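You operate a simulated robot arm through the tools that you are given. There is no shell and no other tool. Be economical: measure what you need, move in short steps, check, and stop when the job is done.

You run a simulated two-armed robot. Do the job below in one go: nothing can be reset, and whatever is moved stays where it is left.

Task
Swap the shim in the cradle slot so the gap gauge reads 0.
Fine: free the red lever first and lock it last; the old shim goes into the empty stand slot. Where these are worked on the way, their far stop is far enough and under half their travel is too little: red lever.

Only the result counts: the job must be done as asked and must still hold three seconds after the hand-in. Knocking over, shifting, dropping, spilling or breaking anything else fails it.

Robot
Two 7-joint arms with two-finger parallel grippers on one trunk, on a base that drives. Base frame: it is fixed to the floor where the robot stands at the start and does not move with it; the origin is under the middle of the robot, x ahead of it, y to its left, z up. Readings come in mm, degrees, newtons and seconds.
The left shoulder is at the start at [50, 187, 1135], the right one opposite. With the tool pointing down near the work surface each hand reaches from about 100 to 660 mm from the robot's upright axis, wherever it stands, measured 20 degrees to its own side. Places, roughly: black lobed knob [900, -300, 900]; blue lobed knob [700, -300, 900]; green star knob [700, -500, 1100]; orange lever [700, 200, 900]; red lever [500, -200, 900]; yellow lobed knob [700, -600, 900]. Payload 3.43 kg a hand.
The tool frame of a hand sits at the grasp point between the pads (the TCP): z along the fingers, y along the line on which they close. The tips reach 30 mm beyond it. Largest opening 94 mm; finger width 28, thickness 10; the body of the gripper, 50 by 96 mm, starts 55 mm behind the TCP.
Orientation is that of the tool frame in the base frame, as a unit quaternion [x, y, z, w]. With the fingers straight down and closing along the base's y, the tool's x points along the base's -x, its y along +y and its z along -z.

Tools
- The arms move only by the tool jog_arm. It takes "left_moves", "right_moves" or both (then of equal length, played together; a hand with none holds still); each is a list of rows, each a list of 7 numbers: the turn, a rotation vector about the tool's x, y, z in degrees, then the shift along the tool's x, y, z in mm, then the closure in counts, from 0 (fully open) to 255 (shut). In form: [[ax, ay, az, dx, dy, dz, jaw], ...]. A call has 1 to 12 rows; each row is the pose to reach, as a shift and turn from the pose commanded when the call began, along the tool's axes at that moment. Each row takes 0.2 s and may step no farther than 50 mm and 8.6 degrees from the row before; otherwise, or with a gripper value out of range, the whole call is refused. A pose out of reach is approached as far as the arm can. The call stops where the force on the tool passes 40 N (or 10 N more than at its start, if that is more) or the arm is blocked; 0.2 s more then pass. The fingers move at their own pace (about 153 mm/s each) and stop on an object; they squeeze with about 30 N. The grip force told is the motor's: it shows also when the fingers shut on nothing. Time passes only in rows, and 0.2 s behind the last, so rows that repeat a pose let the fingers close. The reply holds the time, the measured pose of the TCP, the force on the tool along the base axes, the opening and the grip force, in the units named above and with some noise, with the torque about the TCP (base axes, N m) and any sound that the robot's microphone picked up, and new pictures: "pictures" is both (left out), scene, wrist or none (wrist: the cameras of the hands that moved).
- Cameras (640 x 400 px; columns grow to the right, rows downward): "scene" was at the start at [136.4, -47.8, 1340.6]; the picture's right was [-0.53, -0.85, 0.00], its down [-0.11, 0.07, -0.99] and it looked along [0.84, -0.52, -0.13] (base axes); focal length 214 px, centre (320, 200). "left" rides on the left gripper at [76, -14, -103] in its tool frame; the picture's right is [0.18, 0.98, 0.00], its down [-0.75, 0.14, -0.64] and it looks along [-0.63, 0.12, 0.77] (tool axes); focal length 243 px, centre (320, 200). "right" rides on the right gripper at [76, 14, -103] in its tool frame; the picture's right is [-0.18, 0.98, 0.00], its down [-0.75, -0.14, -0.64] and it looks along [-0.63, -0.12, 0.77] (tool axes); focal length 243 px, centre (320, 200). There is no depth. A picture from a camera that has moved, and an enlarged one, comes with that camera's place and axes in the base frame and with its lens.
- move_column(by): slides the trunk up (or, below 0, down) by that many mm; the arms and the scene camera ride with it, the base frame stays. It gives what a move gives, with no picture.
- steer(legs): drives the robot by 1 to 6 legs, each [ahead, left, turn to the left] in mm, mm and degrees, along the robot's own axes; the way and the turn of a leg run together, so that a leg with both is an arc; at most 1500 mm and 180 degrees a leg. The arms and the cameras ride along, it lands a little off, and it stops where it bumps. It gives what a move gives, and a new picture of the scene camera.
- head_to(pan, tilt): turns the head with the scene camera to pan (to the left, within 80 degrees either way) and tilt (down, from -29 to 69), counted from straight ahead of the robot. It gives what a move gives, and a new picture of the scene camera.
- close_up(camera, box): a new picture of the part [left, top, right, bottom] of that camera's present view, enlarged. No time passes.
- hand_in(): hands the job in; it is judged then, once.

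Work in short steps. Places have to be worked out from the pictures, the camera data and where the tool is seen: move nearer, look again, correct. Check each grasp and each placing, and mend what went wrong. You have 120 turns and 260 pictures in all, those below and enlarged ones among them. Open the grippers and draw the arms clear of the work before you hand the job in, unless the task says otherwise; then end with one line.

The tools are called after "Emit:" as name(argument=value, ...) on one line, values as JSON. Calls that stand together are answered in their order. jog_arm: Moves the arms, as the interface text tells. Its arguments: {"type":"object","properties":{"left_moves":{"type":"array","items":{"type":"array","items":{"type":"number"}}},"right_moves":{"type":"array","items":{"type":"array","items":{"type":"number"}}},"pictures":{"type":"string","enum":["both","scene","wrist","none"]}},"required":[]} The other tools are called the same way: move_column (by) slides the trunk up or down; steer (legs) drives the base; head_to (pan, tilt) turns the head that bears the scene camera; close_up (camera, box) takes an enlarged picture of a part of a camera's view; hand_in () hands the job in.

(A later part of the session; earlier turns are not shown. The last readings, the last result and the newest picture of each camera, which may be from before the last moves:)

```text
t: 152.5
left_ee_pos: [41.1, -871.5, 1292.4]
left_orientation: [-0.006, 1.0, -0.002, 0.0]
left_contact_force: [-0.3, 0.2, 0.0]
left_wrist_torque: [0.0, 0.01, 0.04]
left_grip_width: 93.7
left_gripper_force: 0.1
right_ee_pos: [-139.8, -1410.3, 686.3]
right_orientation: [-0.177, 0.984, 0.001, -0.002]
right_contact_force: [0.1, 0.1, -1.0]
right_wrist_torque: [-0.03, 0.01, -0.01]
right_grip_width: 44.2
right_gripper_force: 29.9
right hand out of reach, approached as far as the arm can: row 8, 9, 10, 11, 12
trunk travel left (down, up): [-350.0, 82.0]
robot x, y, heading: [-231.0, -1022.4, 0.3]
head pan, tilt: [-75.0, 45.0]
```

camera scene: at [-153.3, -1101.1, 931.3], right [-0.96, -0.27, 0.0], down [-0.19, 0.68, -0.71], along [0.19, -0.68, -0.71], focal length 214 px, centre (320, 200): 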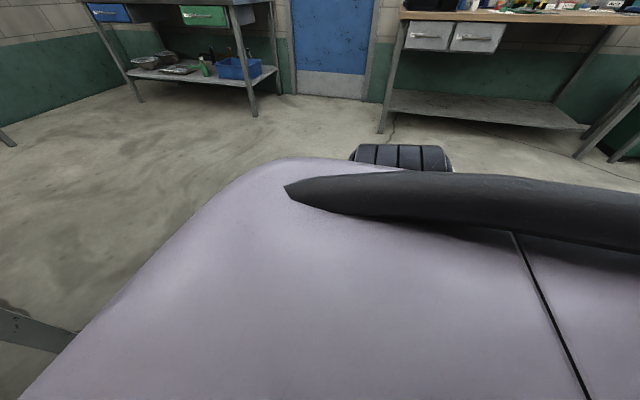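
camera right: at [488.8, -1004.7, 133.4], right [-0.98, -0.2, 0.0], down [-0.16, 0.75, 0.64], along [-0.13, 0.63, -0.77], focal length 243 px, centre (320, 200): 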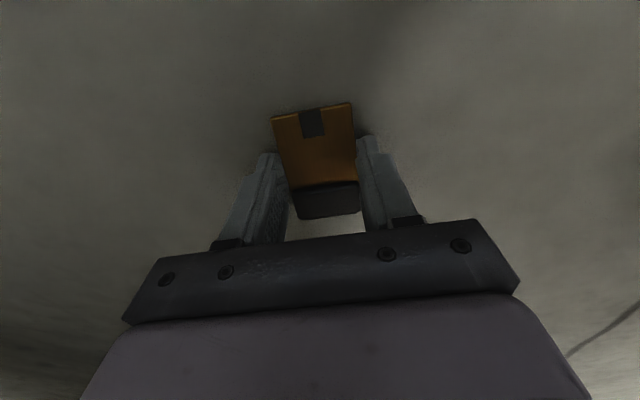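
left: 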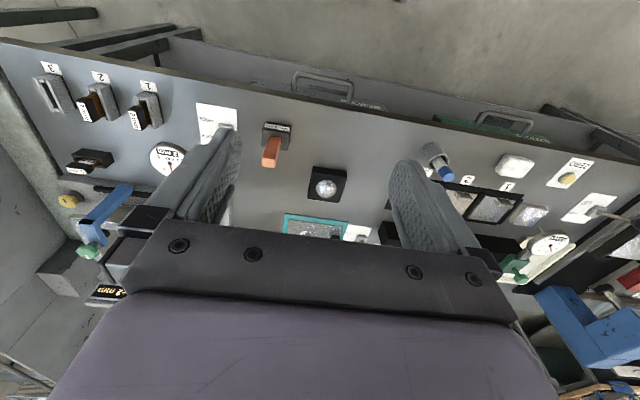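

Emit:
jog_arm(right_moves=[[0, 0, 2.5, -22, -8, -5, 255], [0, 0, 5, -44, -16, -15, 255], [0, 0, 7.5, -66, -24, -30, 255], [0, 0, 10, -88, -32, -50, 255], [0, 0, 12.5, -110, -40, -75, 255], [0, 0, 15, -130, -48, -105, 255], [0, 0, 17.5, -145, -54, -135, 255], [0, 0, 20.4, -150, -56, -165, 255], [0, 0, 20.4, -150, -56, -195, 255], [0, 0, 20.4, -150, -56, -225, 255], [0, 0, 20.4, -150, -56, -255, 255], [0, 0, 20.4, -150, -56, -280, 255]], pictures="wrist")

```text
t: 155.1
left_ee_pos: [41.2, -871.3, 1291.6]
left_orientation: [-0.005, 1.0, -0.002, 0.0]
left_contact_force: [0.2, -0.1, 0.2]
left_wrist_torque: [0.0, 0.01, -0.01]
left_grip_width: 94.1
left_gripper_force: 0.0
right_ee_pos: [22.5, -1409.3, 966.3]
right_orientation: [0.0, 1.0, 0.001, -0.002]
right_contact_force: [0.5, 0.3, -0.2]
right_wrist_torque: [0.01, -0.01, 0.01]
right_grip_width: 44.1
right_gripper_force: 30.1
trunk travel left (down, up): [-350.0, 82.0]
robot x, y, heading: [-233.0, -1024.4, 0.5]
head pan, tilt: [-75.0, 45.0]
camera right: at [-53.3, -1395.5, 1068.0], right [0.18, 0.98, 0.0], down [0.76, -0.14, 0.64], along [0.63, -0.12, -0.77], focal length 243 px, centre (320, 200)
```

right: 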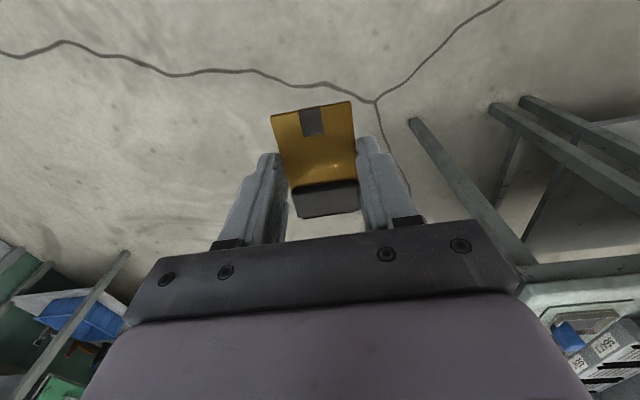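

The shim is held with its plate toward the robot and cap forward. Plan: press the cap on the bench's front edge so the shim pivots upright between the fingers (cap up), then insert it. I drive to the bench front.

Emit:
steer(legs=[[0, 920, -0.4], [255, 0, 0]])

Emit:
head_to(pan=-35, tilt=48)

```text
t: 164.9
left_ee_pos: [289.9, 38.6, 1291.6]
left_orientation: [-0.005, 1.0, -0.002, 0.0]
left_contact_force: [0.7, -0.3, 0.1]
left_wrist_torque: [-0.02, -0.02, -0.02]
left_grip_width: 94.2
left_gripper_force: 0.1
right_ee_pos: [270.4, -499.4, 966.0]
right_orientation: [0.001, 1.0, 0.001, -0.001]
right_contact_force: [0.6, 0.3, -2.2]
right_wrist_torque: [0.03, 0.03, -0.04]
right_grip_width: 44.3
right_gripper_force: 30.3
trunk travel left (down, up): [-350.0, 82.0]
robot x, y, heading: [8.4, -116.1, 0.4]
head pan, tilt: [-75.0, 45.0]
camera scene: at [95.1, -190.8, 1281.2], right [-0.96, -0.27, 0.0], down [-0.19, 0.68, -0.71], along [0.19, -0.68, -0.71], focal length 214 px, centre (320, 200)
```

scene: 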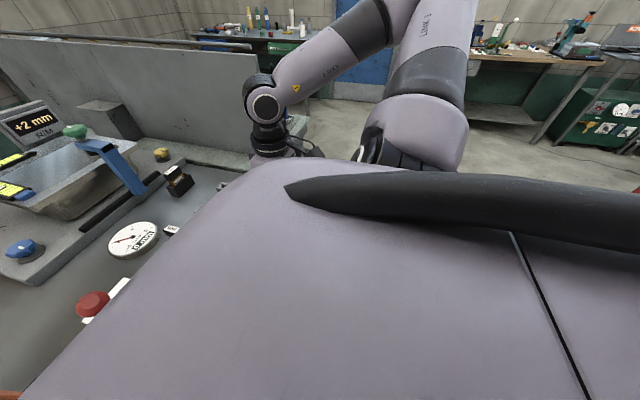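

```text
t: 165.9
left_ee_pos: [288.9, 40.0, 1293.2]
left_orientation: [-0.005, 1.0, -0.001, 0.0]
left_contact_force: [-1.1, 0.5, -0.4]
left_wrist_torque: [0.02, -0.02, 0.0]
left_grip_width: 93.9
left_gripper_force: 0.1
right_ee_pos: [270.4, -500.1, 965.6]
right_orientation: [0.0, 1.0, 0.001, -0.001]
right_contact_force: [0.1, -0.6, -1.5]
right_wrist_torque: [0.01, 0.02, 0.01]
right_grip_width: 44.2
right_gripper_force: 30.1
trunk travel left (down, up): [-350.0, 82.0]
robot x, y, heading: [13.9, -111.3, 0.5]
head pan, tilt: [-35.0, 48.0]
camera scene: at [137.7, -157.2, 1277.1], right [-0.57, -0.82, 0.0], down [-0.61, 0.42, -0.67], along [0.55, -0.38, -0.74], focal length 214 px, centre (320, 200)
```

scene: 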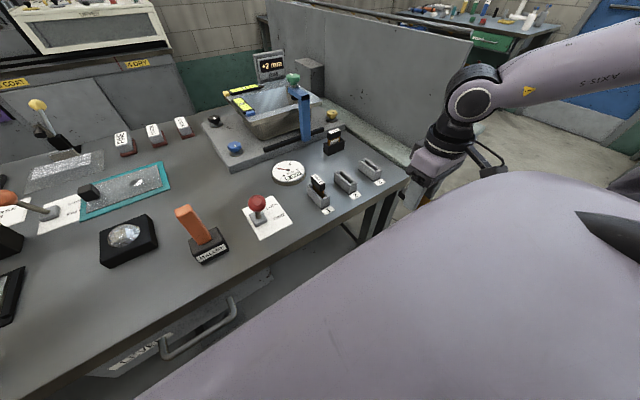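

I move the hand forward toward the edge at y≈-504 and look with the wrist camera for the edge.

Emit:
jog_arm(right_moves=[[0, 0, 0, -20, -1, 5, 255], [0, 0, 0, -40, -2, 12, 255], [0, 0, 0, -58, -3, 20, 255], [0, 0, 0, -65, -4, 26, 255], [0, 0, 0, -65, -4, 26, 255]], pictures="wrist")

Emit:
close_up(camera="scene", box=[300, 130, 460, 240])

```text
t: 167.1
left_ee_pos: [290.0, 38.7, 1292.8]
left_orientation: [-0.004, 1.0, -0.001, 0.0]
left_contact_force: [-0.3, 0.1, -0.3]
left_wrist_torque: [0.0, 0.01, 0.02]
left_grip_width: 93.7
left_gripper_force: 0.2
right_ee_pos: [334.8, -503.0, 941.0]
right_orientation: [0.001, 1.0, 0.001, -0.001]
right_contact_force: [-0.6, 0.2, -2.1]
right_wrist_torque: [0.01, -0.02, -0.02]
right_grip_width: 44.1
right_gripper_force: 30.1
trunk travel left (down, up): [-350.0, 82.0]
robot x, y, heading: [13.6, -117.2, 0.3]
head pan, tilt: [-35.0, 48.0]
camera right: at [259.4, -489.5, 1041.7], right [0.19, 0.98, 0.0], down [0.75, -0.14, 0.64], along [0.63, -0.12, -0.77], focal length 243 px, centre (320, 200)
```

right: 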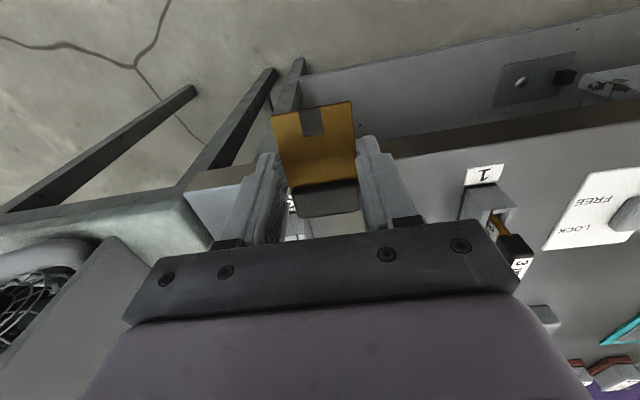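

```text
3.64 times, centred on (380, 185) of scene
camera zoom: at [137.7, -157.1, 1277.1], right [-0.57, -0.82, 0.0], down [-0.61, 0.42, -0.67], along [0.55, -0.38, -0.74], focal length 780 px, centre (102, 254)
```

zoom: 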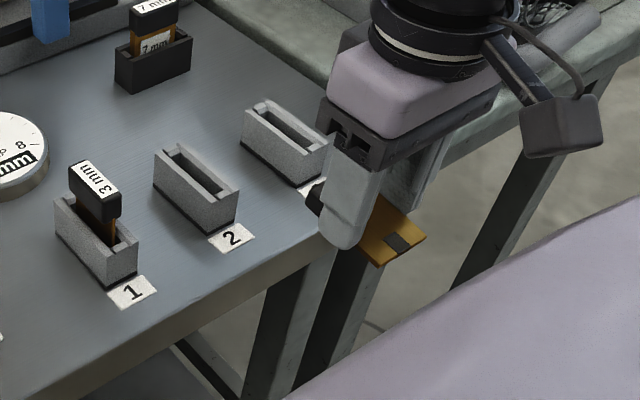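

The bench edge is at x≈378–380. I set the hand so the cap just overlaps the edge and lower until it touches.

Emit:
jog_arm(right_moves=[[0, 0, 0, -10, 0, 5, 255], [0, 0, 0, -20, 0, 15, 255], [0, 0, 0, -20, 0, 28, 255], [0, 0, 0, -20, 0, 38, 255], [0, 0, 0, -20, 0, 43, 255], [0, 0, 0, -20, 0, 47, 255], [0, 0, 0, -20, 0, 51, 255], [0, 0, 0, -20, 0, 55, 255], [0, 0, 0, -20, 0, 59, 255]], pictures="wrist")

Emit:
close_up(camera="scene", box=[340, 140, 440, 220])

```text
t: 169.1
left_ee_pos: [287.1, 40.1, 1292.2]
left_orientation: [-0.005, 1.0, -0.002, 0.002]
left_contact_force: [0.1, 0.2, -0.3]
left_wrist_torque: [0.01, 0.01, 0.05]
left_grip_width: 94.0
left_gripper_force: 0.0
right_ee_pos: [354.7, -503.4, 882.1]
right_orientation: [0.0, 1.0, 0.001, 0.002]
right_contact_force: [1.3, 1.2, 18.3]
right_wrist_torque: [0.01, -0.46, 0.04]
right_grip_width: 44.6
right_gripper_force: 29.8
trunk travel left (down, up): [-350.0, 82.0]
robot x, y, heading: [14.2, -113.8, 0.3]
head pan, tilt: [-35.0, 48.0]
camera right: at [278.5, -488.0, 983.3], right [0.18, 0.98, 0.0], down [0.75, -0.14, 0.64], along [0.63, -0.12, -0.76], focal length 243 px, centre (320, 200)
```

right: 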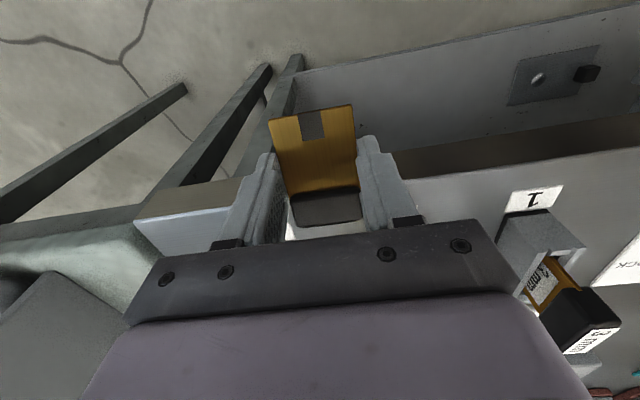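

```text
5.00 times, centred on (390, 180) of scene
camera zoom: at [136.9, -155.8, 1277.4], right [-0.57, -0.82, 0.0], down [-0.61, 0.42, -0.67], along [0.55, -0.38, -0.74], focal length 1072 px, centre (-30, 300)
```

zoom: 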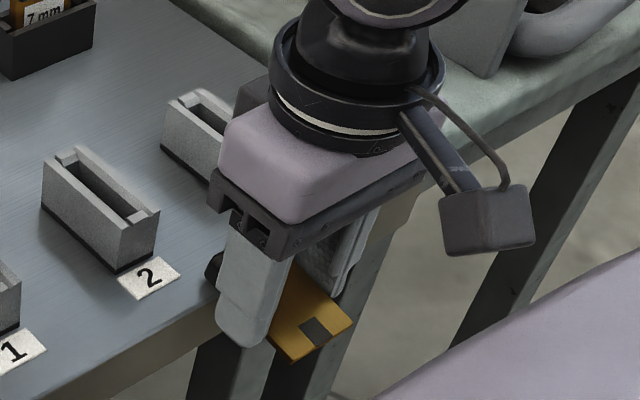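

The edge pushes the cap with 18 N. I continue lowering in small steps to pivot it.

Emit:
jog_arm(right_moves=[[0, 0, 0, 0, 0, 3, 255], [0, 0, 0, 0, 0, 6, 255], [0, 0, 0, 0, 0, 9, 255], [0, 0, 0, 0, 0, 12, 255], [0, 0, 0, 0, 0, 15, 255], [0, 0, 0, 0, 0, 18, 255]], pictures="wrist")

```text
t: 169.9
left_ee_pos: [286.9, 39.5, 1292.9]
left_orientation: [-0.004, 1.0, -0.002, 0.002]
left_contact_force: [0.4, -0.2, 0.8]
left_wrist_torque: [0.0, 0.02, -0.02]
left_grip_width: 94.0
left_gripper_force: 0.1
right_ee_pos: [353.6, -502.2, 878.8]
right_orientation: [0.0, 1.0, 0.0, 0.003]
right_contact_force: [-11.4, 0.9, 24.0]
right_wrist_torque: [-0.01, -0.33, 0.0]
right_grip_width: 44.2
right_gripper_force: 30.1
trunk travel left (down, up): [-350.0, 82.0]
robot x, y, heading: [12.6, -113.5, 0.5]
head pan, tilt: [-35.0, 48.0]
stopped in row 3 (right hand): the force on the tool passed its limit at 44 N (the readings are from after the stop); the commanded pose is now the measured one
camera right: at [277.6, -487.9, 978.5], right [0.18, 0.98, 0.0], down [0.75, -0.14, 0.65], along [0.64, -0.12, -0.76], focal length 243 px, centre (320, 200)
```

right: 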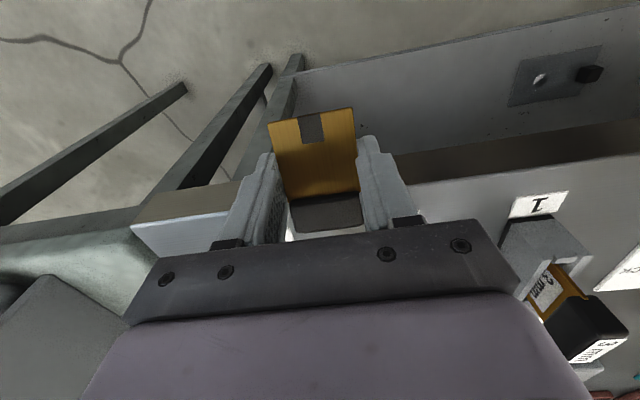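

The fingers are also rubbing the bench face (−11 N in x). I back off 8 mm and continue lowering.

Emit:
jog_arm(right_moves=[[0, 0, 0, 4, 0, -2, 255], [0, 0, 0, 8, 0, -2, 255], [0, 0, 0, 8, 0, 1, 255], [0, 0, 0, 8, 0, 4, 255], [0, 0, 0, 8, 0, 7, 255], [0, 0, 0, 8, 0, 10, 255], [0, 0, 0, 8, 0, 13, 255], [0, 0, 0, 8, 0, 16, 255]], pictures="wrist")

```text
t: 170.9
left_ee_pos: [286.8, 39.8, 1292.5]
left_orientation: [-0.003, 1.0, -0.002, 0.001]
left_contact_force: [0.3, 0.4, -0.7]
left_wrist_torque: [-0.01, -0.01, 0.0]
left_grip_width: 94.1
left_gripper_force: 0.1
right_ee_pos: [348.8, -504.5, 875.5]
right_orientation: [-0.001, 1.0, -0.003, 0.005]
right_contact_force: [-12.3, -2.0, 22.0]
right_wrist_torque: [0.18, -0.5, 0.02]
right_grip_width: 44.1
right_gripper_force: 30.2
trunk travel left (down, up): [-350.0, 82.0]
robot x, y, heading: [13.7, -116.5, -0.0]
head pan, tilt: [-35.0, 48.0]
stopped in row 5 (right hand): the force on the tool passed its limit at 44 N (the readings are from after the stop); the commanded pose is now the measured one
camera right: at [270.8, -489.1, 976.3], right [0.18, 0.98, 0.0], down [0.75, -0.14, 0.65], along [0.64, -0.12, -0.76], focal length 243 px, centre (320, 200)
```

right: 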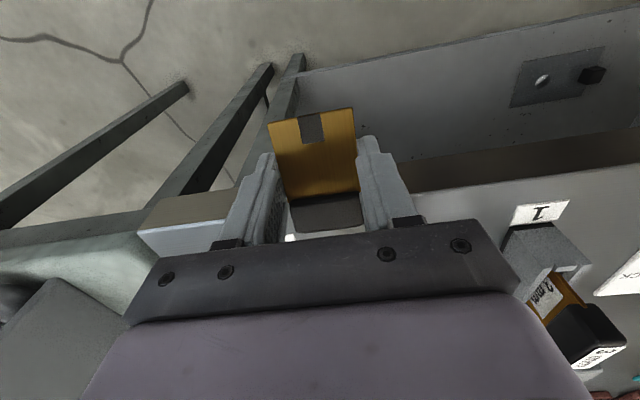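

The contact is near the cap tip (lever ≈37 mm), and the pivot needs a bit more than the jog force limit. I use small trunk moves to press further.

Emit:
move_column(by=-8)

Emit:
close_up(camera="right", box=[200, 60, 440, 260])

```text
t: 171.3
left_ee_pos: [286.2, 39.1, 1290.3]
left_orientation: [-0.003, 1.0, -0.003, 0.001]
left_contact_force: [-0.3, 0.4, -1.1]
left_wrist_torque: [0.01, 0.02, -0.04]
left_grip_width: 93.7
left_gripper_force: 0.0
right_ee_pos: [347.8, -503.6, 875.6]
right_orientation: [-0.001, 1.0, -0.004, 0.007]
right_contact_force: [-12.0, -1.4, 21.3]
right_wrist_torque: [0.17, -0.4, 0.03]
right_grip_width: 44.4
right_gripper_force: 29.7
trunk travel left (down, up): [-349.0, 83.0]
robot x, y, heading: [16.1, -117.7, 0.3]
head pan, tilt: [-35.0, 48.0]
stopped: the force on the tool passed its limit at 47 N (the readings are from after the stop); the commanded pose is now the measured one
```

```text
2.00 times, centred on (320, 160) of right
camera zoom: at [270.9, -489.0, 976.2], right [0.18, 0.98, 0.0], down [0.74, -0.13, 0.65], along [0.64, -0.12, -0.76], focal length 485 px, centre (320, 280)
```

zoom: 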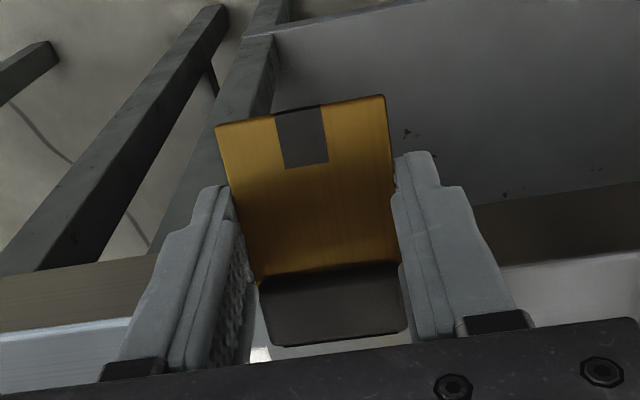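

The pivot is limited by the grip's own friction. I try a softer squeeze by commanding only slightly less than the held width, and watch the grip force.

Emit:
jog_arm(right_moves=[[0, 0, 0, 0, 0, 0, 145], [0, 0, 0, 0, 0, 0, 145]], pictures="none")

```text
t: 171.9
left_ee_pos: [286.1, 39.7, 1291.6]
left_orientation: [-0.003, 1.0, -0.003, 0.002]
left_contact_force: [0.2, 0.0, 0.7]
left_wrist_torque: [0.03, -0.03, 0.0]
left_grip_width: 93.8
left_gripper_force: 0.1
right_ee_pos: [347.9, -504.0, 876.6]
right_orientation: [0.0, 1.0, -0.004, 0.008]
right_contact_force: [-14.0, 0.0, 25.2]
right_wrist_torque: [0.21, -0.48, 0.05]
right_grip_width: 44.4
right_gripper_force: 29.9
trunk travel left (down, up): [-349.0, 83.0]
robot x, y, heading: [17.9, -118.2, 0.4]
head pan, tilt: [-35.0, 48.0]
```

Emit:
jog_arm(right_moves=[[0, 0, 0, 0, 0, 0, 138], [0, 0, 0, 0, 0, 1, 137]], pictures="none")

```text
t: 172.5
left_ee_pos: [285.8, 39.4, 1291.8]
left_orientation: [-0.003, 1.0, -0.003, 0.003]
left_contact_force: [0.1, -0.5, 0.1]
left_wrist_torque: [0.01, -0.03, -0.01]
left_grip_width: 94.2
left_gripper_force: 0.1
right_ee_pos: [348.2, -504.6, 876.4]
right_orientation: [0.0, 1.0, -0.005, 0.009]
right_contact_force: [-14.0, -3.5, 36.3]
right_wrist_torque: [0.29, -0.8, 0.03]
right_grip_width: 43.9
right_gripper_force: 29.2
trunk travel left (down, up): [-349.0, 83.0]
robot x, y, heading: [13.4, -114.8, 0.1]
head pan, tilt: [-35.0, 48.0]
```

Emit:
jog_arm(right_moves=[[0, 0, 0, 0, 0, 0, 136], [0, 0, 0, 0, 0, 1, 135.5], [0, 0, 0, 0, 0, 2, 135.5]], pictures="wrist")

```text
t: 173.3
left_ee_pos: [287.8, 38.1, 1290.7]
left_orientation: [-0.004, 1.0, -0.002, 0.0]
left_contact_force: [0.1, -0.1, -0.3]
left_wrist_torque: [0.02, -0.02, 0.0]
left_grip_width: 93.8
left_gripper_force: 0.2
right_ee_pos: [349.8, -505.3, 870.7]
right_orientation: [-0.001, 1.0, -0.002, 0.006]
right_contact_force: [-4.7, 2.3, 3.9]
right_wrist_torque: [0.01, -0.06, 0.02]
right_grip_width: 45.1
right_gripper_force: 1.6
trunk travel left (down, up): [-349.0, 83.0]
robot x, y, heading: [13.2, -109.9, 0.4]
head pan, tilt: [-35.0, 48.0]
camera right: at [272.0, -490.0, 971.2], right [0.18, 0.98, 0.0], down [0.75, -0.14, 0.65], along [0.64, -0.12, -0.76], focal length 243 px, centre (320, 200)
```

right: 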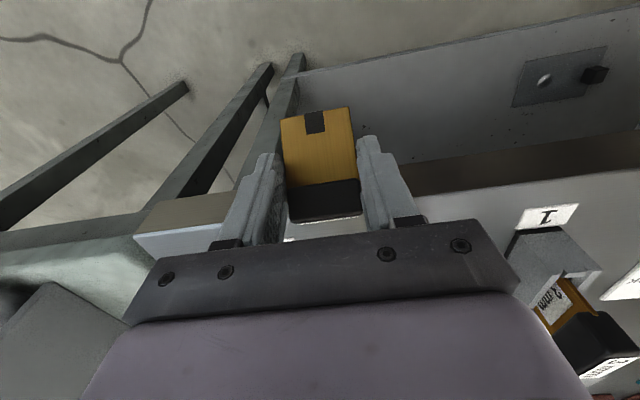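

The loosened grip let it pivot (plate end is dropping). I re-tighten before it slips and check.

Emit:
jog_arm(right_moves=[[0, 0, 0, 0, 0, 0, 255], [0, 0, 0, 0, 0, 0, 255]], pictures="wrist")

Emit:
close_up(camera="scene", box=[340, 140, 440, 220])

```text
t: 173.9
left_ee_pos: [288.2, 37.8, 1291.5]
left_orientation: [-0.004, 1.0, -0.001, 0.001]
left_contact_force: [1.5, 0.6, 0.3]
left_wrist_torque: [0.01, -0.05, 0.0]
left_grip_width: 93.8
left_gripper_force: 0.2
right_ee_pos: [349.6, -505.4, 871.5]
right_orientation: [-0.001, 1.0, -0.004, 0.006]
right_contact_force: [-4.6, 0.7, 4.3]
right_wrist_torque: [0.04, -0.08, 0.11]
right_grip_width: 44.1
right_gripper_force: 30.3
trunk travel left (down, up): [-349.0, 83.0]
robot x, y, heading: [11.1, -116.8, 0.5]
head pan, tilt: [-35.0, 48.0]
camera right: at [271.9, -490.1, 971.2], right [0.18, 0.98, 0.0], down [0.75, -0.14, 0.65], along [0.64, -0.12, -0.76], focal length 243 px, centre (320, 200)
```

right: 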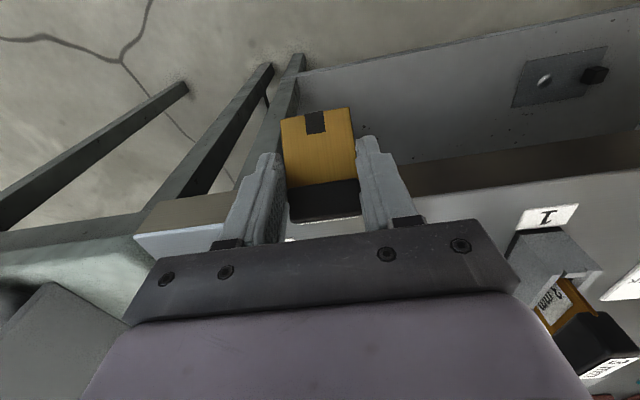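

```text
5.00 times, centred on (390, 180) of scene
camera zoom: at [136.6, -157.3, 1275.9], right [-0.57, -0.82, 0.0], down [-0.61, 0.42, -0.67], along [0.55, -0.38, -0.74], focal length 1072 px, centre (-30, 300)
```

zoom: 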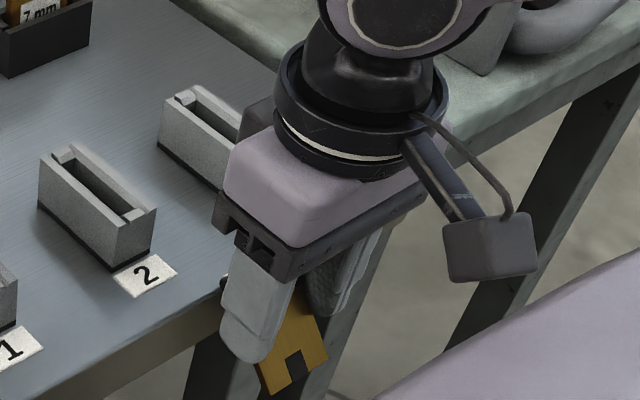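

It's now pitched ~35° and firmly regripped. I repeat: loosen slightly while moving forward and down along the edge, then tighten.

Emit:
jog_arm(right_moves=[[0, 0, 0, 0, 0, 0, 136.5], [0, 0, 0, -3, 0, 3, 136], [0, 0, 0, -6, 0, 6, 136], [0, 0, 0, -9, 0, 9, 136], [0, 0, 0, -12, 0, 12, 136], [0, 0, 0, -12, 0, 12, 255], [0, 0, 0, -12, 0, 12, 255]], pictures="wrist")

Emit:
close_up(camera="scene", box=[340, 140, 440, 220])

```text
t: 175.5
left_ee_pos: [287.7, 38.4, 1291.7]
left_orientation: [-0.003, 1.0, -0.001, 0.001]
left_contact_force: [-0.3, 0.4, -0.5]
left_wrist_torque: [-0.02, -0.02, 0.03]
left_grip_width: 94.0
left_gripper_force: 0.1
right_ee_pos: [359.4, -505.1, 859.5]
right_orientation: [-0.001, 1.0, -0.003, 0.006]
right_contact_force: [-15.1, -2.3, 13.0]
right_wrist_torque: [0.01, -0.23, -0.05]
right_grip_width: 47.5
right_gripper_force: 29.4
trunk travel left (down, up): [-349.0, 83.0]
robot x, y, heading: [12.9, -115.1, 0.5]
head pan, tilt: [-35.0, 48.0]
camera right: at [283.0, -489.8, 959.7], right [0.18, 0.98, 0.0], down [0.75, -0.14, 0.65], along [0.64, -0.12, -0.76], focal length 243 px, centre (320, 200)
```

right: 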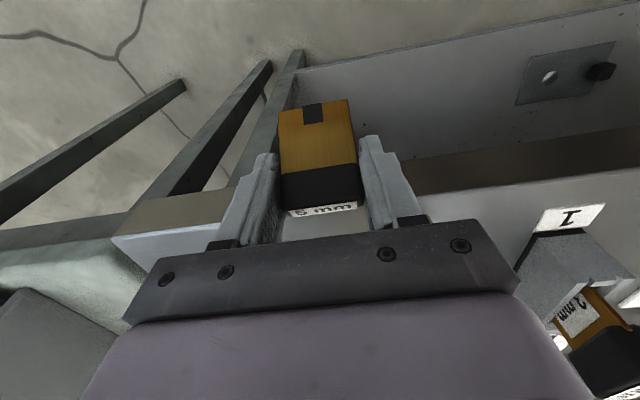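

```text
5.00 times, centred on (390, 180) of scene
camera zoom: at [135.1, -157.1, 1276.1], right [-0.57, -0.82, 0.0], down [-0.61, 0.42, -0.67], along [0.55, -0.38, -0.74], focal length 1072 px, centre (-30, 300)
```

zoom: 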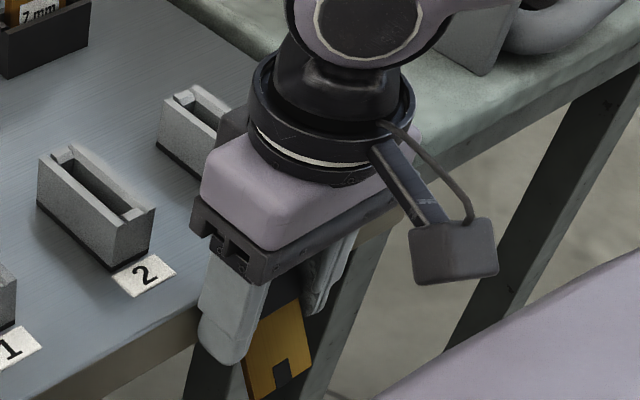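

The cap's top label now faces up — the shim is near upright, held 47.5 mm (slightly twisted). I back away from the edge and look.

Emit:
jog_arm(right_moves=[[0, 0, 0, 6, 0, 0, 255], [0, 0, 0, 14, 0, -4, 255], [0, 0, 0, 20, 0, -14, 255], [0, 0, 0, 24, 0, -28, 255], [0, 0, 0, 24, 0, -42, 255]], pictures="none")

Emit:
close_up(camera="right", box=[220, 60, 420, 260])

Emit:
close_up(camera="scene", box=[340, 120, 440, 220])

```text
t: 176.7
left_ee_pos: [290.5, 38.9, 1290.8]
left_orientation: [-0.004, 1.0, -0.001, 0.0]
left_contact_force: [0.1, -1.2, -0.4]
left_wrist_torque: [0.0, -0.02, -0.01]
left_grip_width: 93.8
left_gripper_force: 0.0
right_ee_pos: [338.8, -505.8, 900.9]
right_orientation: [-0.001, 1.0, -0.003, 0.006]
right_contact_force: [-0.6, 0.0, -1.3]
right_wrist_torque: [-0.01, 0.0, -0.02]
right_grip_width: 47.9
right_gripper_force: 30.1
trunk travel left (down, up): [-349.0, 83.0]
robot x, y, heading: [11.1, -110.7, 0.3]
head pan, tilt: [-35.0, 48.0]
```

```text
2.00 times, centred on (320, 160) of right
camera zoom: at [260.8, -490.3, 1001.3], right [0.18, 0.98, 0.0], down [0.75, -0.14, 0.65], along [0.64, -0.12, -0.76], focal length 485 px, centre (320, 280)
```

zoom: 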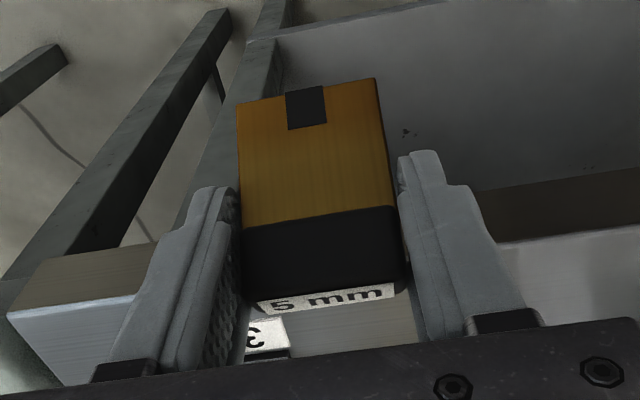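

```text
4.00 times, centred on (390, 170) of scene
camera zoom: at [137.2, -157.6, 1275.8], right [-0.57, -0.82, 0.0], down [-0.61, 0.42, -0.67], along [0.55, -0.38, -0.74], focal length 858 px, centre (40, 320)
```

zoom: 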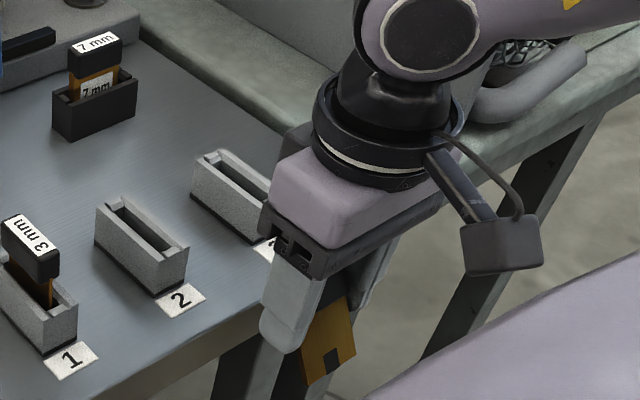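

The fingers now hold the cap's ends, with the plate hanging about 60° down. I raise and drive to the earlier stand-work position, then will tilt the hand to make the plate vertical.

Emit:
jog_arm(right_moves=[[0, 0, 0, 5, 5, -25, 255], [0, 0, 0, 10, 10, -55, 255], [0, 0, 0, 15, 15, -90, 255], [0, 0, 0, 20, 20, -125, 255], [0, 0, 0, 25, 20, -155, 255]], pictures="none")

Emit:
steer(legs=[[78, -150, -0.3]])

Emit:
jog_arm(right_moves=[[0, 0, 6, -8, 6, 0, 255], [0, 0, 13, -16, 12, 0, 255], [0, 0, 20, -24, 18, 0, 255], [0, 0, 27, -32, 24, 0, 255], [0, 0, 34, -40, 30, 0, 255], [0, 0, 41, -48, 36, 0, 255], [0, 0, 48, -54, 42, 0, 255], [0, 0, 55, -60, 48, 0, 255], [0, 0, 62, -60, 54, 0, 255], [0, 0, 69, -60, 60, 0, 255], [0, 0, 76, -60, 60, 0, 255], [0, 0, 83, -60, 60, 0, 255]], pictures="wrist")

```text
t: 177.9
left_ee_pos: [289.6, 37.9, 1290.9]
left_orientation: [-0.003, 1.0, -0.001, 0.0]
left_contact_force: [0.4, -0.4, 0.5]
left_wrist_torque: [0.01, -0.02, -0.01]
left_grip_width: 93.9
left_gripper_force: 0.0
right_ee_pos: [311.8, -483.5, 1057.8]
right_orientation: [-0.001, 1.0, -0.003, 0.006]
right_contact_force: [-0.1, -0.4, -1.1]
right_wrist_torque: [0.0, -0.01, 0.0]
right_grip_width: 47.5
right_gripper_force: 29.9
trunk travel left (down, up): [-349.0, 83.0]
robot x, y, heading: [15.8, -113.8, 0.5]
head pan, tilt: [-35.0, 48.0]
```

```text
t: 179.9
left_ee_pos: [366.7, -110.7, 1291.0]
left_orientation: [0.0, 1.0, -0.002, 0.002]
left_contact_force: [0.6, 0.9, -0.6]
left_wrist_torque: [-0.03, 0.0, -0.02]
left_grip_width: 94.0
left_gripper_force: 0.0
right_ee_pos: [385.3, -632.8, 1057.2]
right_orientation: [0.003, 1.0, -0.003, 0.006]
right_contact_force: [-0.2, 1.1, 0.6]
right_wrist_torque: [0.0, -0.01, -0.01]
right_grip_width: 47.4
right_gripper_force: 30.2
trunk travel left (down, up): [-349.0, 83.0]
robot x, y, heading: [86.3, -257.6, 0.0]
head pan, tilt: [-35.0, 48.0]
stopped in leg 1: the robot was blocked; the commanded pose is now the measured one
camera scene: at [212.8, -304.6, 1275.8], right [-0.57, -0.82, 0.0], down [-0.61, 0.43, -0.67], along [0.55, -0.38, -0.74], focal length 214 px, centre (320, 200)
```

scene: 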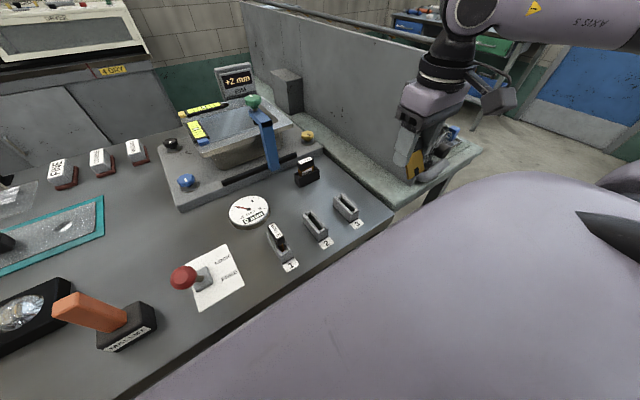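

```text
t: 182.5
left_ee_pos: [365.3, -111.1, 1290.2]
left_orientation: [-0.001, 1.0, -0.001, -0.001]
left_contact_force: [0.8, 0.7, 0.5]
left_wrist_torque: [0.05, -0.02, -0.01]
left_grip_width: 93.9
left_gripper_force: 0.1
right_ee_pos: [446.2, -573.6, 1056.6]
right_orientation: [0.665, 0.747, 0.002, 0.006]
right_contact_force: [-0.3, 0.7, -1.2]
right_wrist_torque: [-0.02, 0.0, -0.02]
right_grip_width: 47.4
right_gripper_force: 29.9
trunk travel left (down, up): [-349.0, 83.0]
robot x, y, heading: [90.2, -259.6, 0.3]
head pan, tilt: [-35.0, 48.0]
camera right: at [450.6, -494.7, 1158.0], right [1.0, -0.07, 0.01], down [-0.06, -0.76, 0.65], along [-0.04, -0.64, -0.76], focal length 243 px, centre (320, 200)
```

right: 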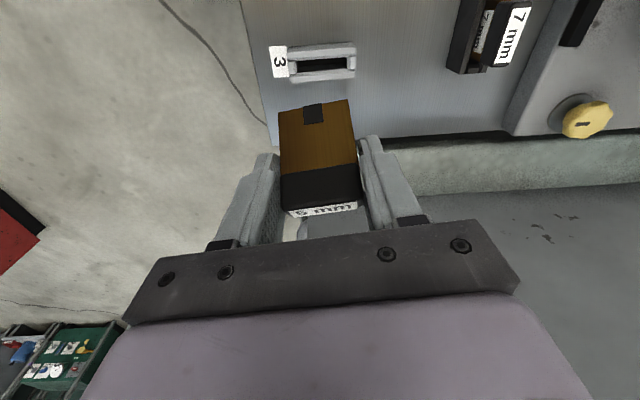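

Yaw is 83°. I complete it to 90° and tilt the hand 28° so the plate becomes vertical, then view it.

Emit:
jog_arm(right_moves=[[0.4, -7, 1.6, 0, 0, 0, 255], [0.8, -14, 3.2, 0, 0, 0, 255], [1.2, -21, 4.9, 0, 0, 0, 255], [1.6, -28, 6.5, 0, 0, 0, 255], [1.6, -28, 6.5, 0, 0, 0, 255]], pictures="wrist")

Emit:
close_up(camera="scene", box=[300, 70, 480, 240])

```text
t: 183.7
left_ee_pos: [366.2, -109.7, 1289.9]
left_orientation: [-0.001, 1.0, -0.001, 0.0]
left_contact_force: [-0.7, -0.2, 0.4]
left_wrist_torque: [0.02, -0.01, 0.01]
left_grip_width: 94.0
left_gripper_force: 0.0
right_ee_pos: [444.8, -572.8, 1057.6]
right_orientation: [0.686, 0.685, -0.169, 0.179]
right_contact_force: [-0.2, -0.1, -2.2]
right_wrist_torque: [0.0, -0.01, -0.03]
right_grip_width: 47.8
right_gripper_force: 30.1
trunk travel left (down, up): [-349.0, 83.0]
robot x, y, heading: [91.0, -260.9, -0.2]
head pan, tilt: [-35.0, 48.0]
camera right: at [459.2, -456.9, 1110.0], right [0.98, -0.16, 0.1], down [-0.15, -0.36, 0.92], along [-0.11, -0.92, -0.38], focal length 243 px, centre (320, 200)
```

right: 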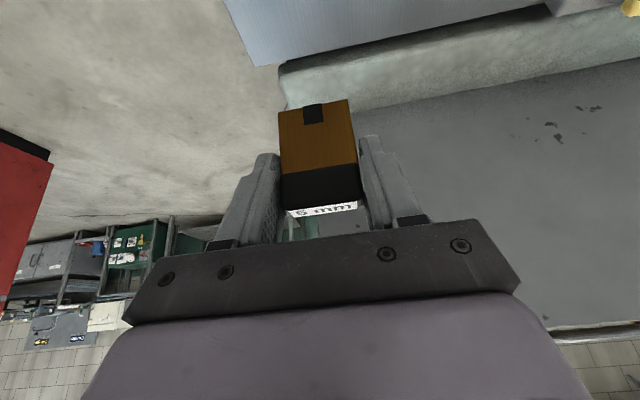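

```text
2.35 times, centred on (390, 155) of scene
camera zoom: at [212.9, -304.8, 1275.8], right [-0.57, -0.82, 0.0], down [-0.61, 0.43, -0.67], along [0.55, -0.38, -0.74], focal length 505 px, centre (155, 306)
```

zoom: 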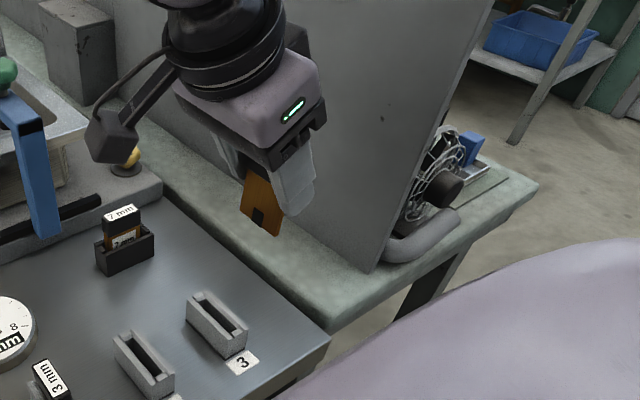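

The plate looks vertical; its lower end is at ≈(448,-579,992). Slot 3 in the same measure is (451.4,-549.3). I move over it and lower to a hover.

Emit:
jog_arm(right_moves=[[0, 0, 0, 9, 1, -5, 255], [0, 0, 0, 18, 2, -10, 255], [0, 0, 0, 26.3, 3.3, -14.3, 255], [0, 0, 0, 35, 3.3, 2, 255], [0, 0, 0, 44, 3.3, 18, 255], [0, 0, 0, 53, 3.3, 35, 255], [0, 0, 0, 58, 3.3, 44, 255], [0, 0, 0, 58, 3.3, 44, 255]], pictures="wrist")

Emit:
close_up(camera="scene", box=[300, 130, 420, 240])

Emit:
close_up(camera="left", box=[20, 20, 220, 140])

```text
t: 185.5
left_ee_pos: [366.2, -109.3, 1290.0]
left_orientation: [-0.001, 1.0, -0.002, 0.0]
left_contact_force: [1.3, -0.3, -0.5]
left_wrist_torque: [-0.02, 0.0, -0.01]
left_grip_width: 94.1
left_gripper_force: 0.0
right_ee_pos: [450.9, -543.9, 991.2]
right_orientation: [0.687, 0.684, -0.168, 0.177]
right_contact_force: [-0.3, 0.2, -0.9]
right_wrist_torque: [-0.01, -0.01, 0.0]
right_grip_width: 47.6
right_gripper_force: 29.6
trunk travel left (down, up): [-349.0, 83.0]
robot x, y, heading: [86.9, -260.0, 0.2]
head pan, tilt: [-35.0, 48.0]
camera right: at [465.6, -427.2, 1043.3], right [0.98, -0.16, 0.1], down [-0.15, -0.36, 0.92], along [-0.11, -0.92, -0.38], focal length 243 px, centre (320, 200)
```

right: 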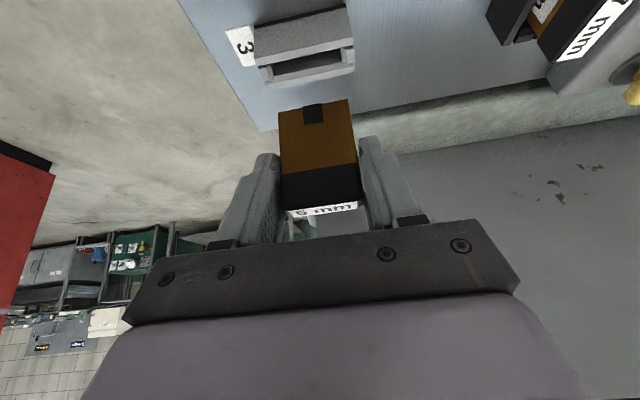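

```text
3.64 times, centred on (360, 185) of scene
camera zoom: at [213.0, -304.8, 1275.8], right [-0.57, -0.82, 0.0], down [-0.61, 0.43, -0.67], along [0.55, -0.38, -0.74], focal length 780 px, centre (174, 254)
```

zoom: 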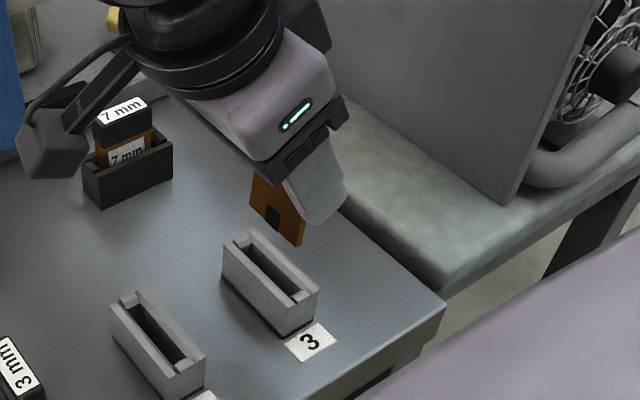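

```text
3.20 times, centred on (120, 80) of left
camera zoom: at [290.1, -123.3, 1394.0], right [-0.19, 0.98, 0.0], down [0.75, 0.14, 0.64], along [0.63, 0.12, -0.77], focal length 776 px, centre (960, 584)
```

zoom: 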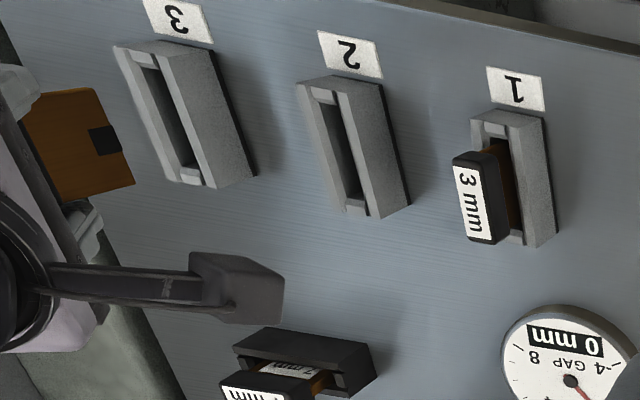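

Left and scene views show the plate within a couple of mm of the slot, ~34 mm above the rim. I nudge (−1.5,+1.5) mm and lower 30 mm, then check.

Emit:
jog_arm(right_moves=[[0, 0, 0, 4, -1.5, 5, 255], [0, 0, 0, 8, -1.5, 12, 255], [0, 0, 0, 12, -1.5, 19, 255], [0, 0, 0, 15.6, -1.5, 25.7, 255], [0, 0, 0, 15.6, -1.5, 25.7, 255]], pictures="none")

Emit:
close_up(camera="left", box=[20, 20, 120, 100])

Emit:
close_up(camera="scene", box=[320, 170, 400, 230])

Emit:
close_up(camera="right", box=[240, 40, 400, 160])

```text
t: 186.7
left_ee_pos: [365.6, -109.9, 1290.6]
left_orientation: [0.0, 1.0, -0.002, 0.001]
left_contact_force: [-0.8, -0.3, 0.6]
left_wrist_torque: [0.0, -0.03, -0.01]
left_grip_width: 94.1
left_gripper_force: 0.2
right_ee_pos: [449.0, -542.2, 961.5]
right_orientation: [0.686, 0.685, -0.169, 0.178]
right_contact_force: [0.5, -0.7, -0.9]
right_wrist_torque: [0.01, -0.03, 0.03]
right_grip_width: 47.2
right_gripper_force: 30.2
trunk travel left (down, up): [-349.0, 83.0]
robot x, y, heading: [88.6, -260.8, -0.2]
head pan, tilt: [-35.0, 48.0]
```

```text
5.00 times, centred on (70, 60) of left
camera zoom: at [290.1, -123.3, 1394.0], right [-0.19, 0.98, 0.0], down [0.75, 0.14, 0.64], along [0.63, 0.12, -0.77], focal length 1213 px, centre (1570, 900)
```

zoom: 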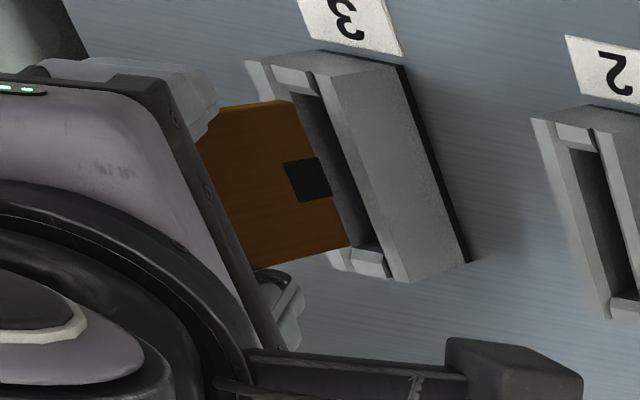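

```text
6.67 times, centred on (360, 200) of scene
camera zoom: at [213.0, -304.7, 1275.8], right [-0.57, -0.82, 0.0], down [-0.61, 0.43, -0.67], along [0.55, -0.38, -0.74], focal length 1430 px, centre (53, 200)
```

zoom: 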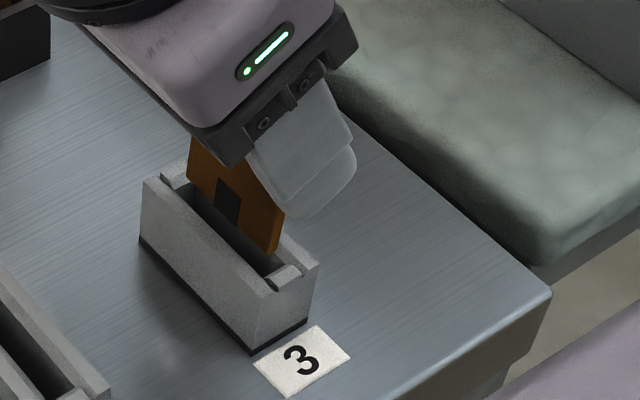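

```text
3.33 times, centred on (320, 100) of right
camera zoom: at [462.0, -425.2, 1013.6], right [0.98, -0.16, 0.1], down [-0.15, -0.36, 0.92], along [-0.11, -0.92, -0.38], focal length 809 px, centre (320, 533)
```

zoom: 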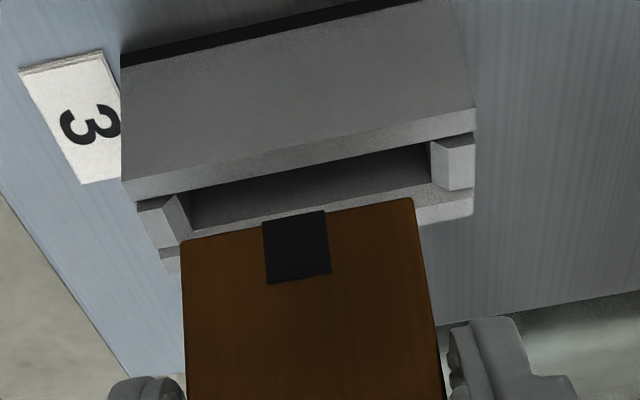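

Views show y is good, but x needs about +2 mm. I shift and lower gently into the slot.

Emit:
jog_arm(right_moves=[[0, 0, 0, 0, 2, 0, 255], [0, 0, 0, 1.4, 2, 2.6, 255], [0, 0, 0, 2.9, 2, 5.3, 255], [0, 0, 0, 4.3, 2, 7.9, 255], [0, 0, 0, 5.7, 2, 10.5, 255], [0, 0, 0, 5.7, 2, 10.5, 255]], pictures="none")

Emit:
close_up(camera="right", box=[240, 40, 400, 160])

Emit:
close_up(camera="left", box=[20, 20, 120, 100])

```text
t: 188.1
left_ee_pos: [366.5, -109.4, 1291.8]
left_orientation: [-0.001, 1.0, -0.001, 0.0]
left_contact_force: [-0.1, 0.2, 0.2]
left_wrist_torque: [0.01, 0.02, 0.0]
left_grip_width: 94.1
left_gripper_force: 0.0
right_ee_pos: [451.0, -541.6, 949.0]
right_orientation: [0.686, 0.685, -0.169, 0.177]
right_contact_force: [-0.8, 0.2, -1.8]
right_wrist_torque: [0.02, 0.0, -0.02]
right_grip_width: 47.3
right_gripper_force: 29.5
trunk travel left (down, up): [-349.0, 83.0]
robot x, y, heading: [93.5, -260.8, -0.1]
head pan, tilt: [-35.0, 48.0]
```

```text
3.33 times, centred on (320, 100) of right
camera zoom: at [464.7, -425.6, 1001.3], right [0.98, -0.16, 0.1], down [-0.15, -0.36, 0.92], along [-0.11, -0.92, -0.38], focal length 809 px, centre (320, 533)
```

zoom: 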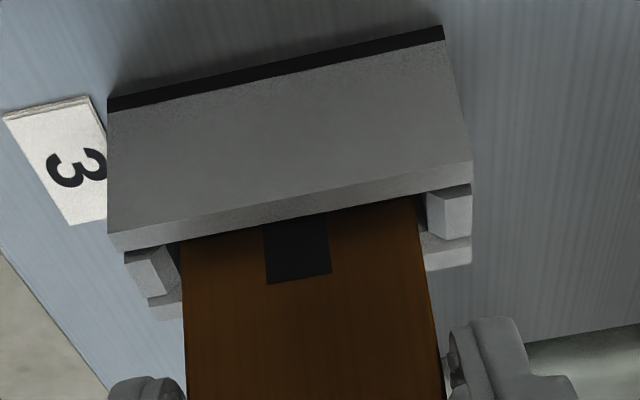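

```text
5.00 times, centred on (70, 60) of left
camera zoom: at [290.1, -123.3, 1394.0], right [-0.19, 0.98, 0.0], down [0.75, 0.14, 0.64], along [0.63, 0.12, -0.77], focal length 1213 px, centre (1570, 900)
```

zoom: 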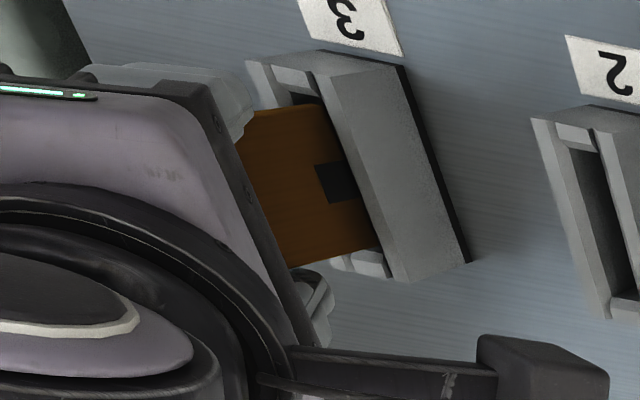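

The plate has entered the slot with no force. I continue straight down in 3 mm steps.

Emit:
jog_arm(right_moves=[[0, 0, 0, 1.4, 0, 2.6, 255], [0, 0, 0, 2.9, 0, 5.3, 255], [0, 0, 0, 4.3, 0, 7.9, 255], [0, 0, 0, 5.7, 0, 10.5, 255], [0, 0, 0, 7.2, 0, 13.2, 255], [0, 0, 0, 8.6, 0, 15.8, 255], [0, 0, 0, 10, 0, 18.5, 255], [0, 0, 0, 11.4, 0, 21.1, 255], [0, 0, 0, 12.4, 0, 22.9, 255], [0, 0, 0, 13.4, 0, 24.6, 255]], pictures="none")

Emit:
close_up(camera="left", box=[20, 20, 120, 100])

Emit:
close_up(camera="scene", box=[320, 160, 400, 230])

```text
t: 190.2
left_ee_pos: [365.5, -108.6, 1290.6]
left_orientation: [0.0, 1.0, -0.003, 0.001]
left_contact_force: [0.0, 0.2, 0.6]
left_wrist_torque: [0.0, 0.03, 0.0]
left_grip_width: 94.0
left_gripper_force: 0.1
right_ee_pos: [452.3, -541.4, 925.8]
right_orientation: [0.686, 0.684, -0.169, 0.181]
right_contact_force: [-5.7, 2.1, 16.1]
right_wrist_torque: [0.03, 0.69, -0.12]
right_grip_width: 47.9
right_gripper_force: 30.3
trunk travel left (down, up): [-349.0, 83.0]
robot x, y, heading: [91.8, -259.9, -0.1]
head pan, tilt: [-35.0, 48.0]
stopped in row 10 (right hand): the force on the tool passed its limit at 43 N (the readings are from after the stop); the commanded pose is now the measured one
```

```text
5.00 times, centred on (70, 60) of left
camera zoom: at [289.2, -122.2, 1394.0], right [-0.18, 0.98, -0.01], down [0.75, 0.14, 0.64], along [0.63, 0.11, -0.77], focal length 1213 px, centre (1570, 900)
```

zoom: 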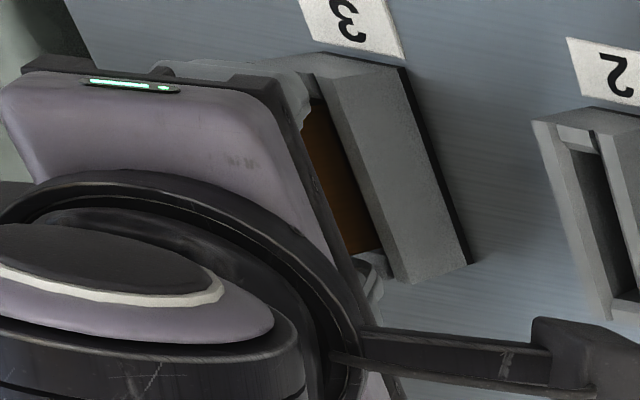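

```text
5.71 times, centred on (360, 195) of scene
camera zoom: at [212.0, -303.8, 1275.9], right [-0.57, -0.82, 0.0], down [-0.61, 0.43, -0.67], along [0.55, -0.38, -0.74], focal length 1226 px, centre (91, 229)
```

zoom: 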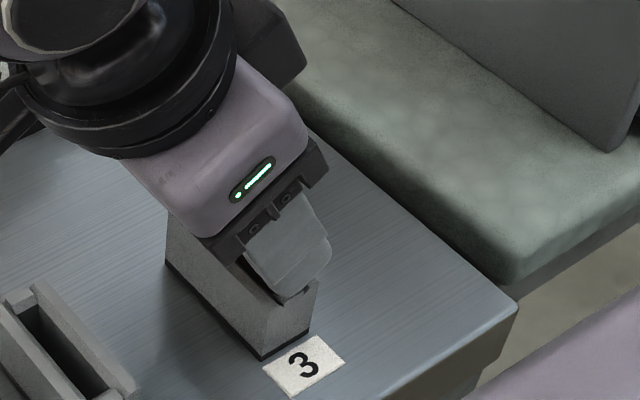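

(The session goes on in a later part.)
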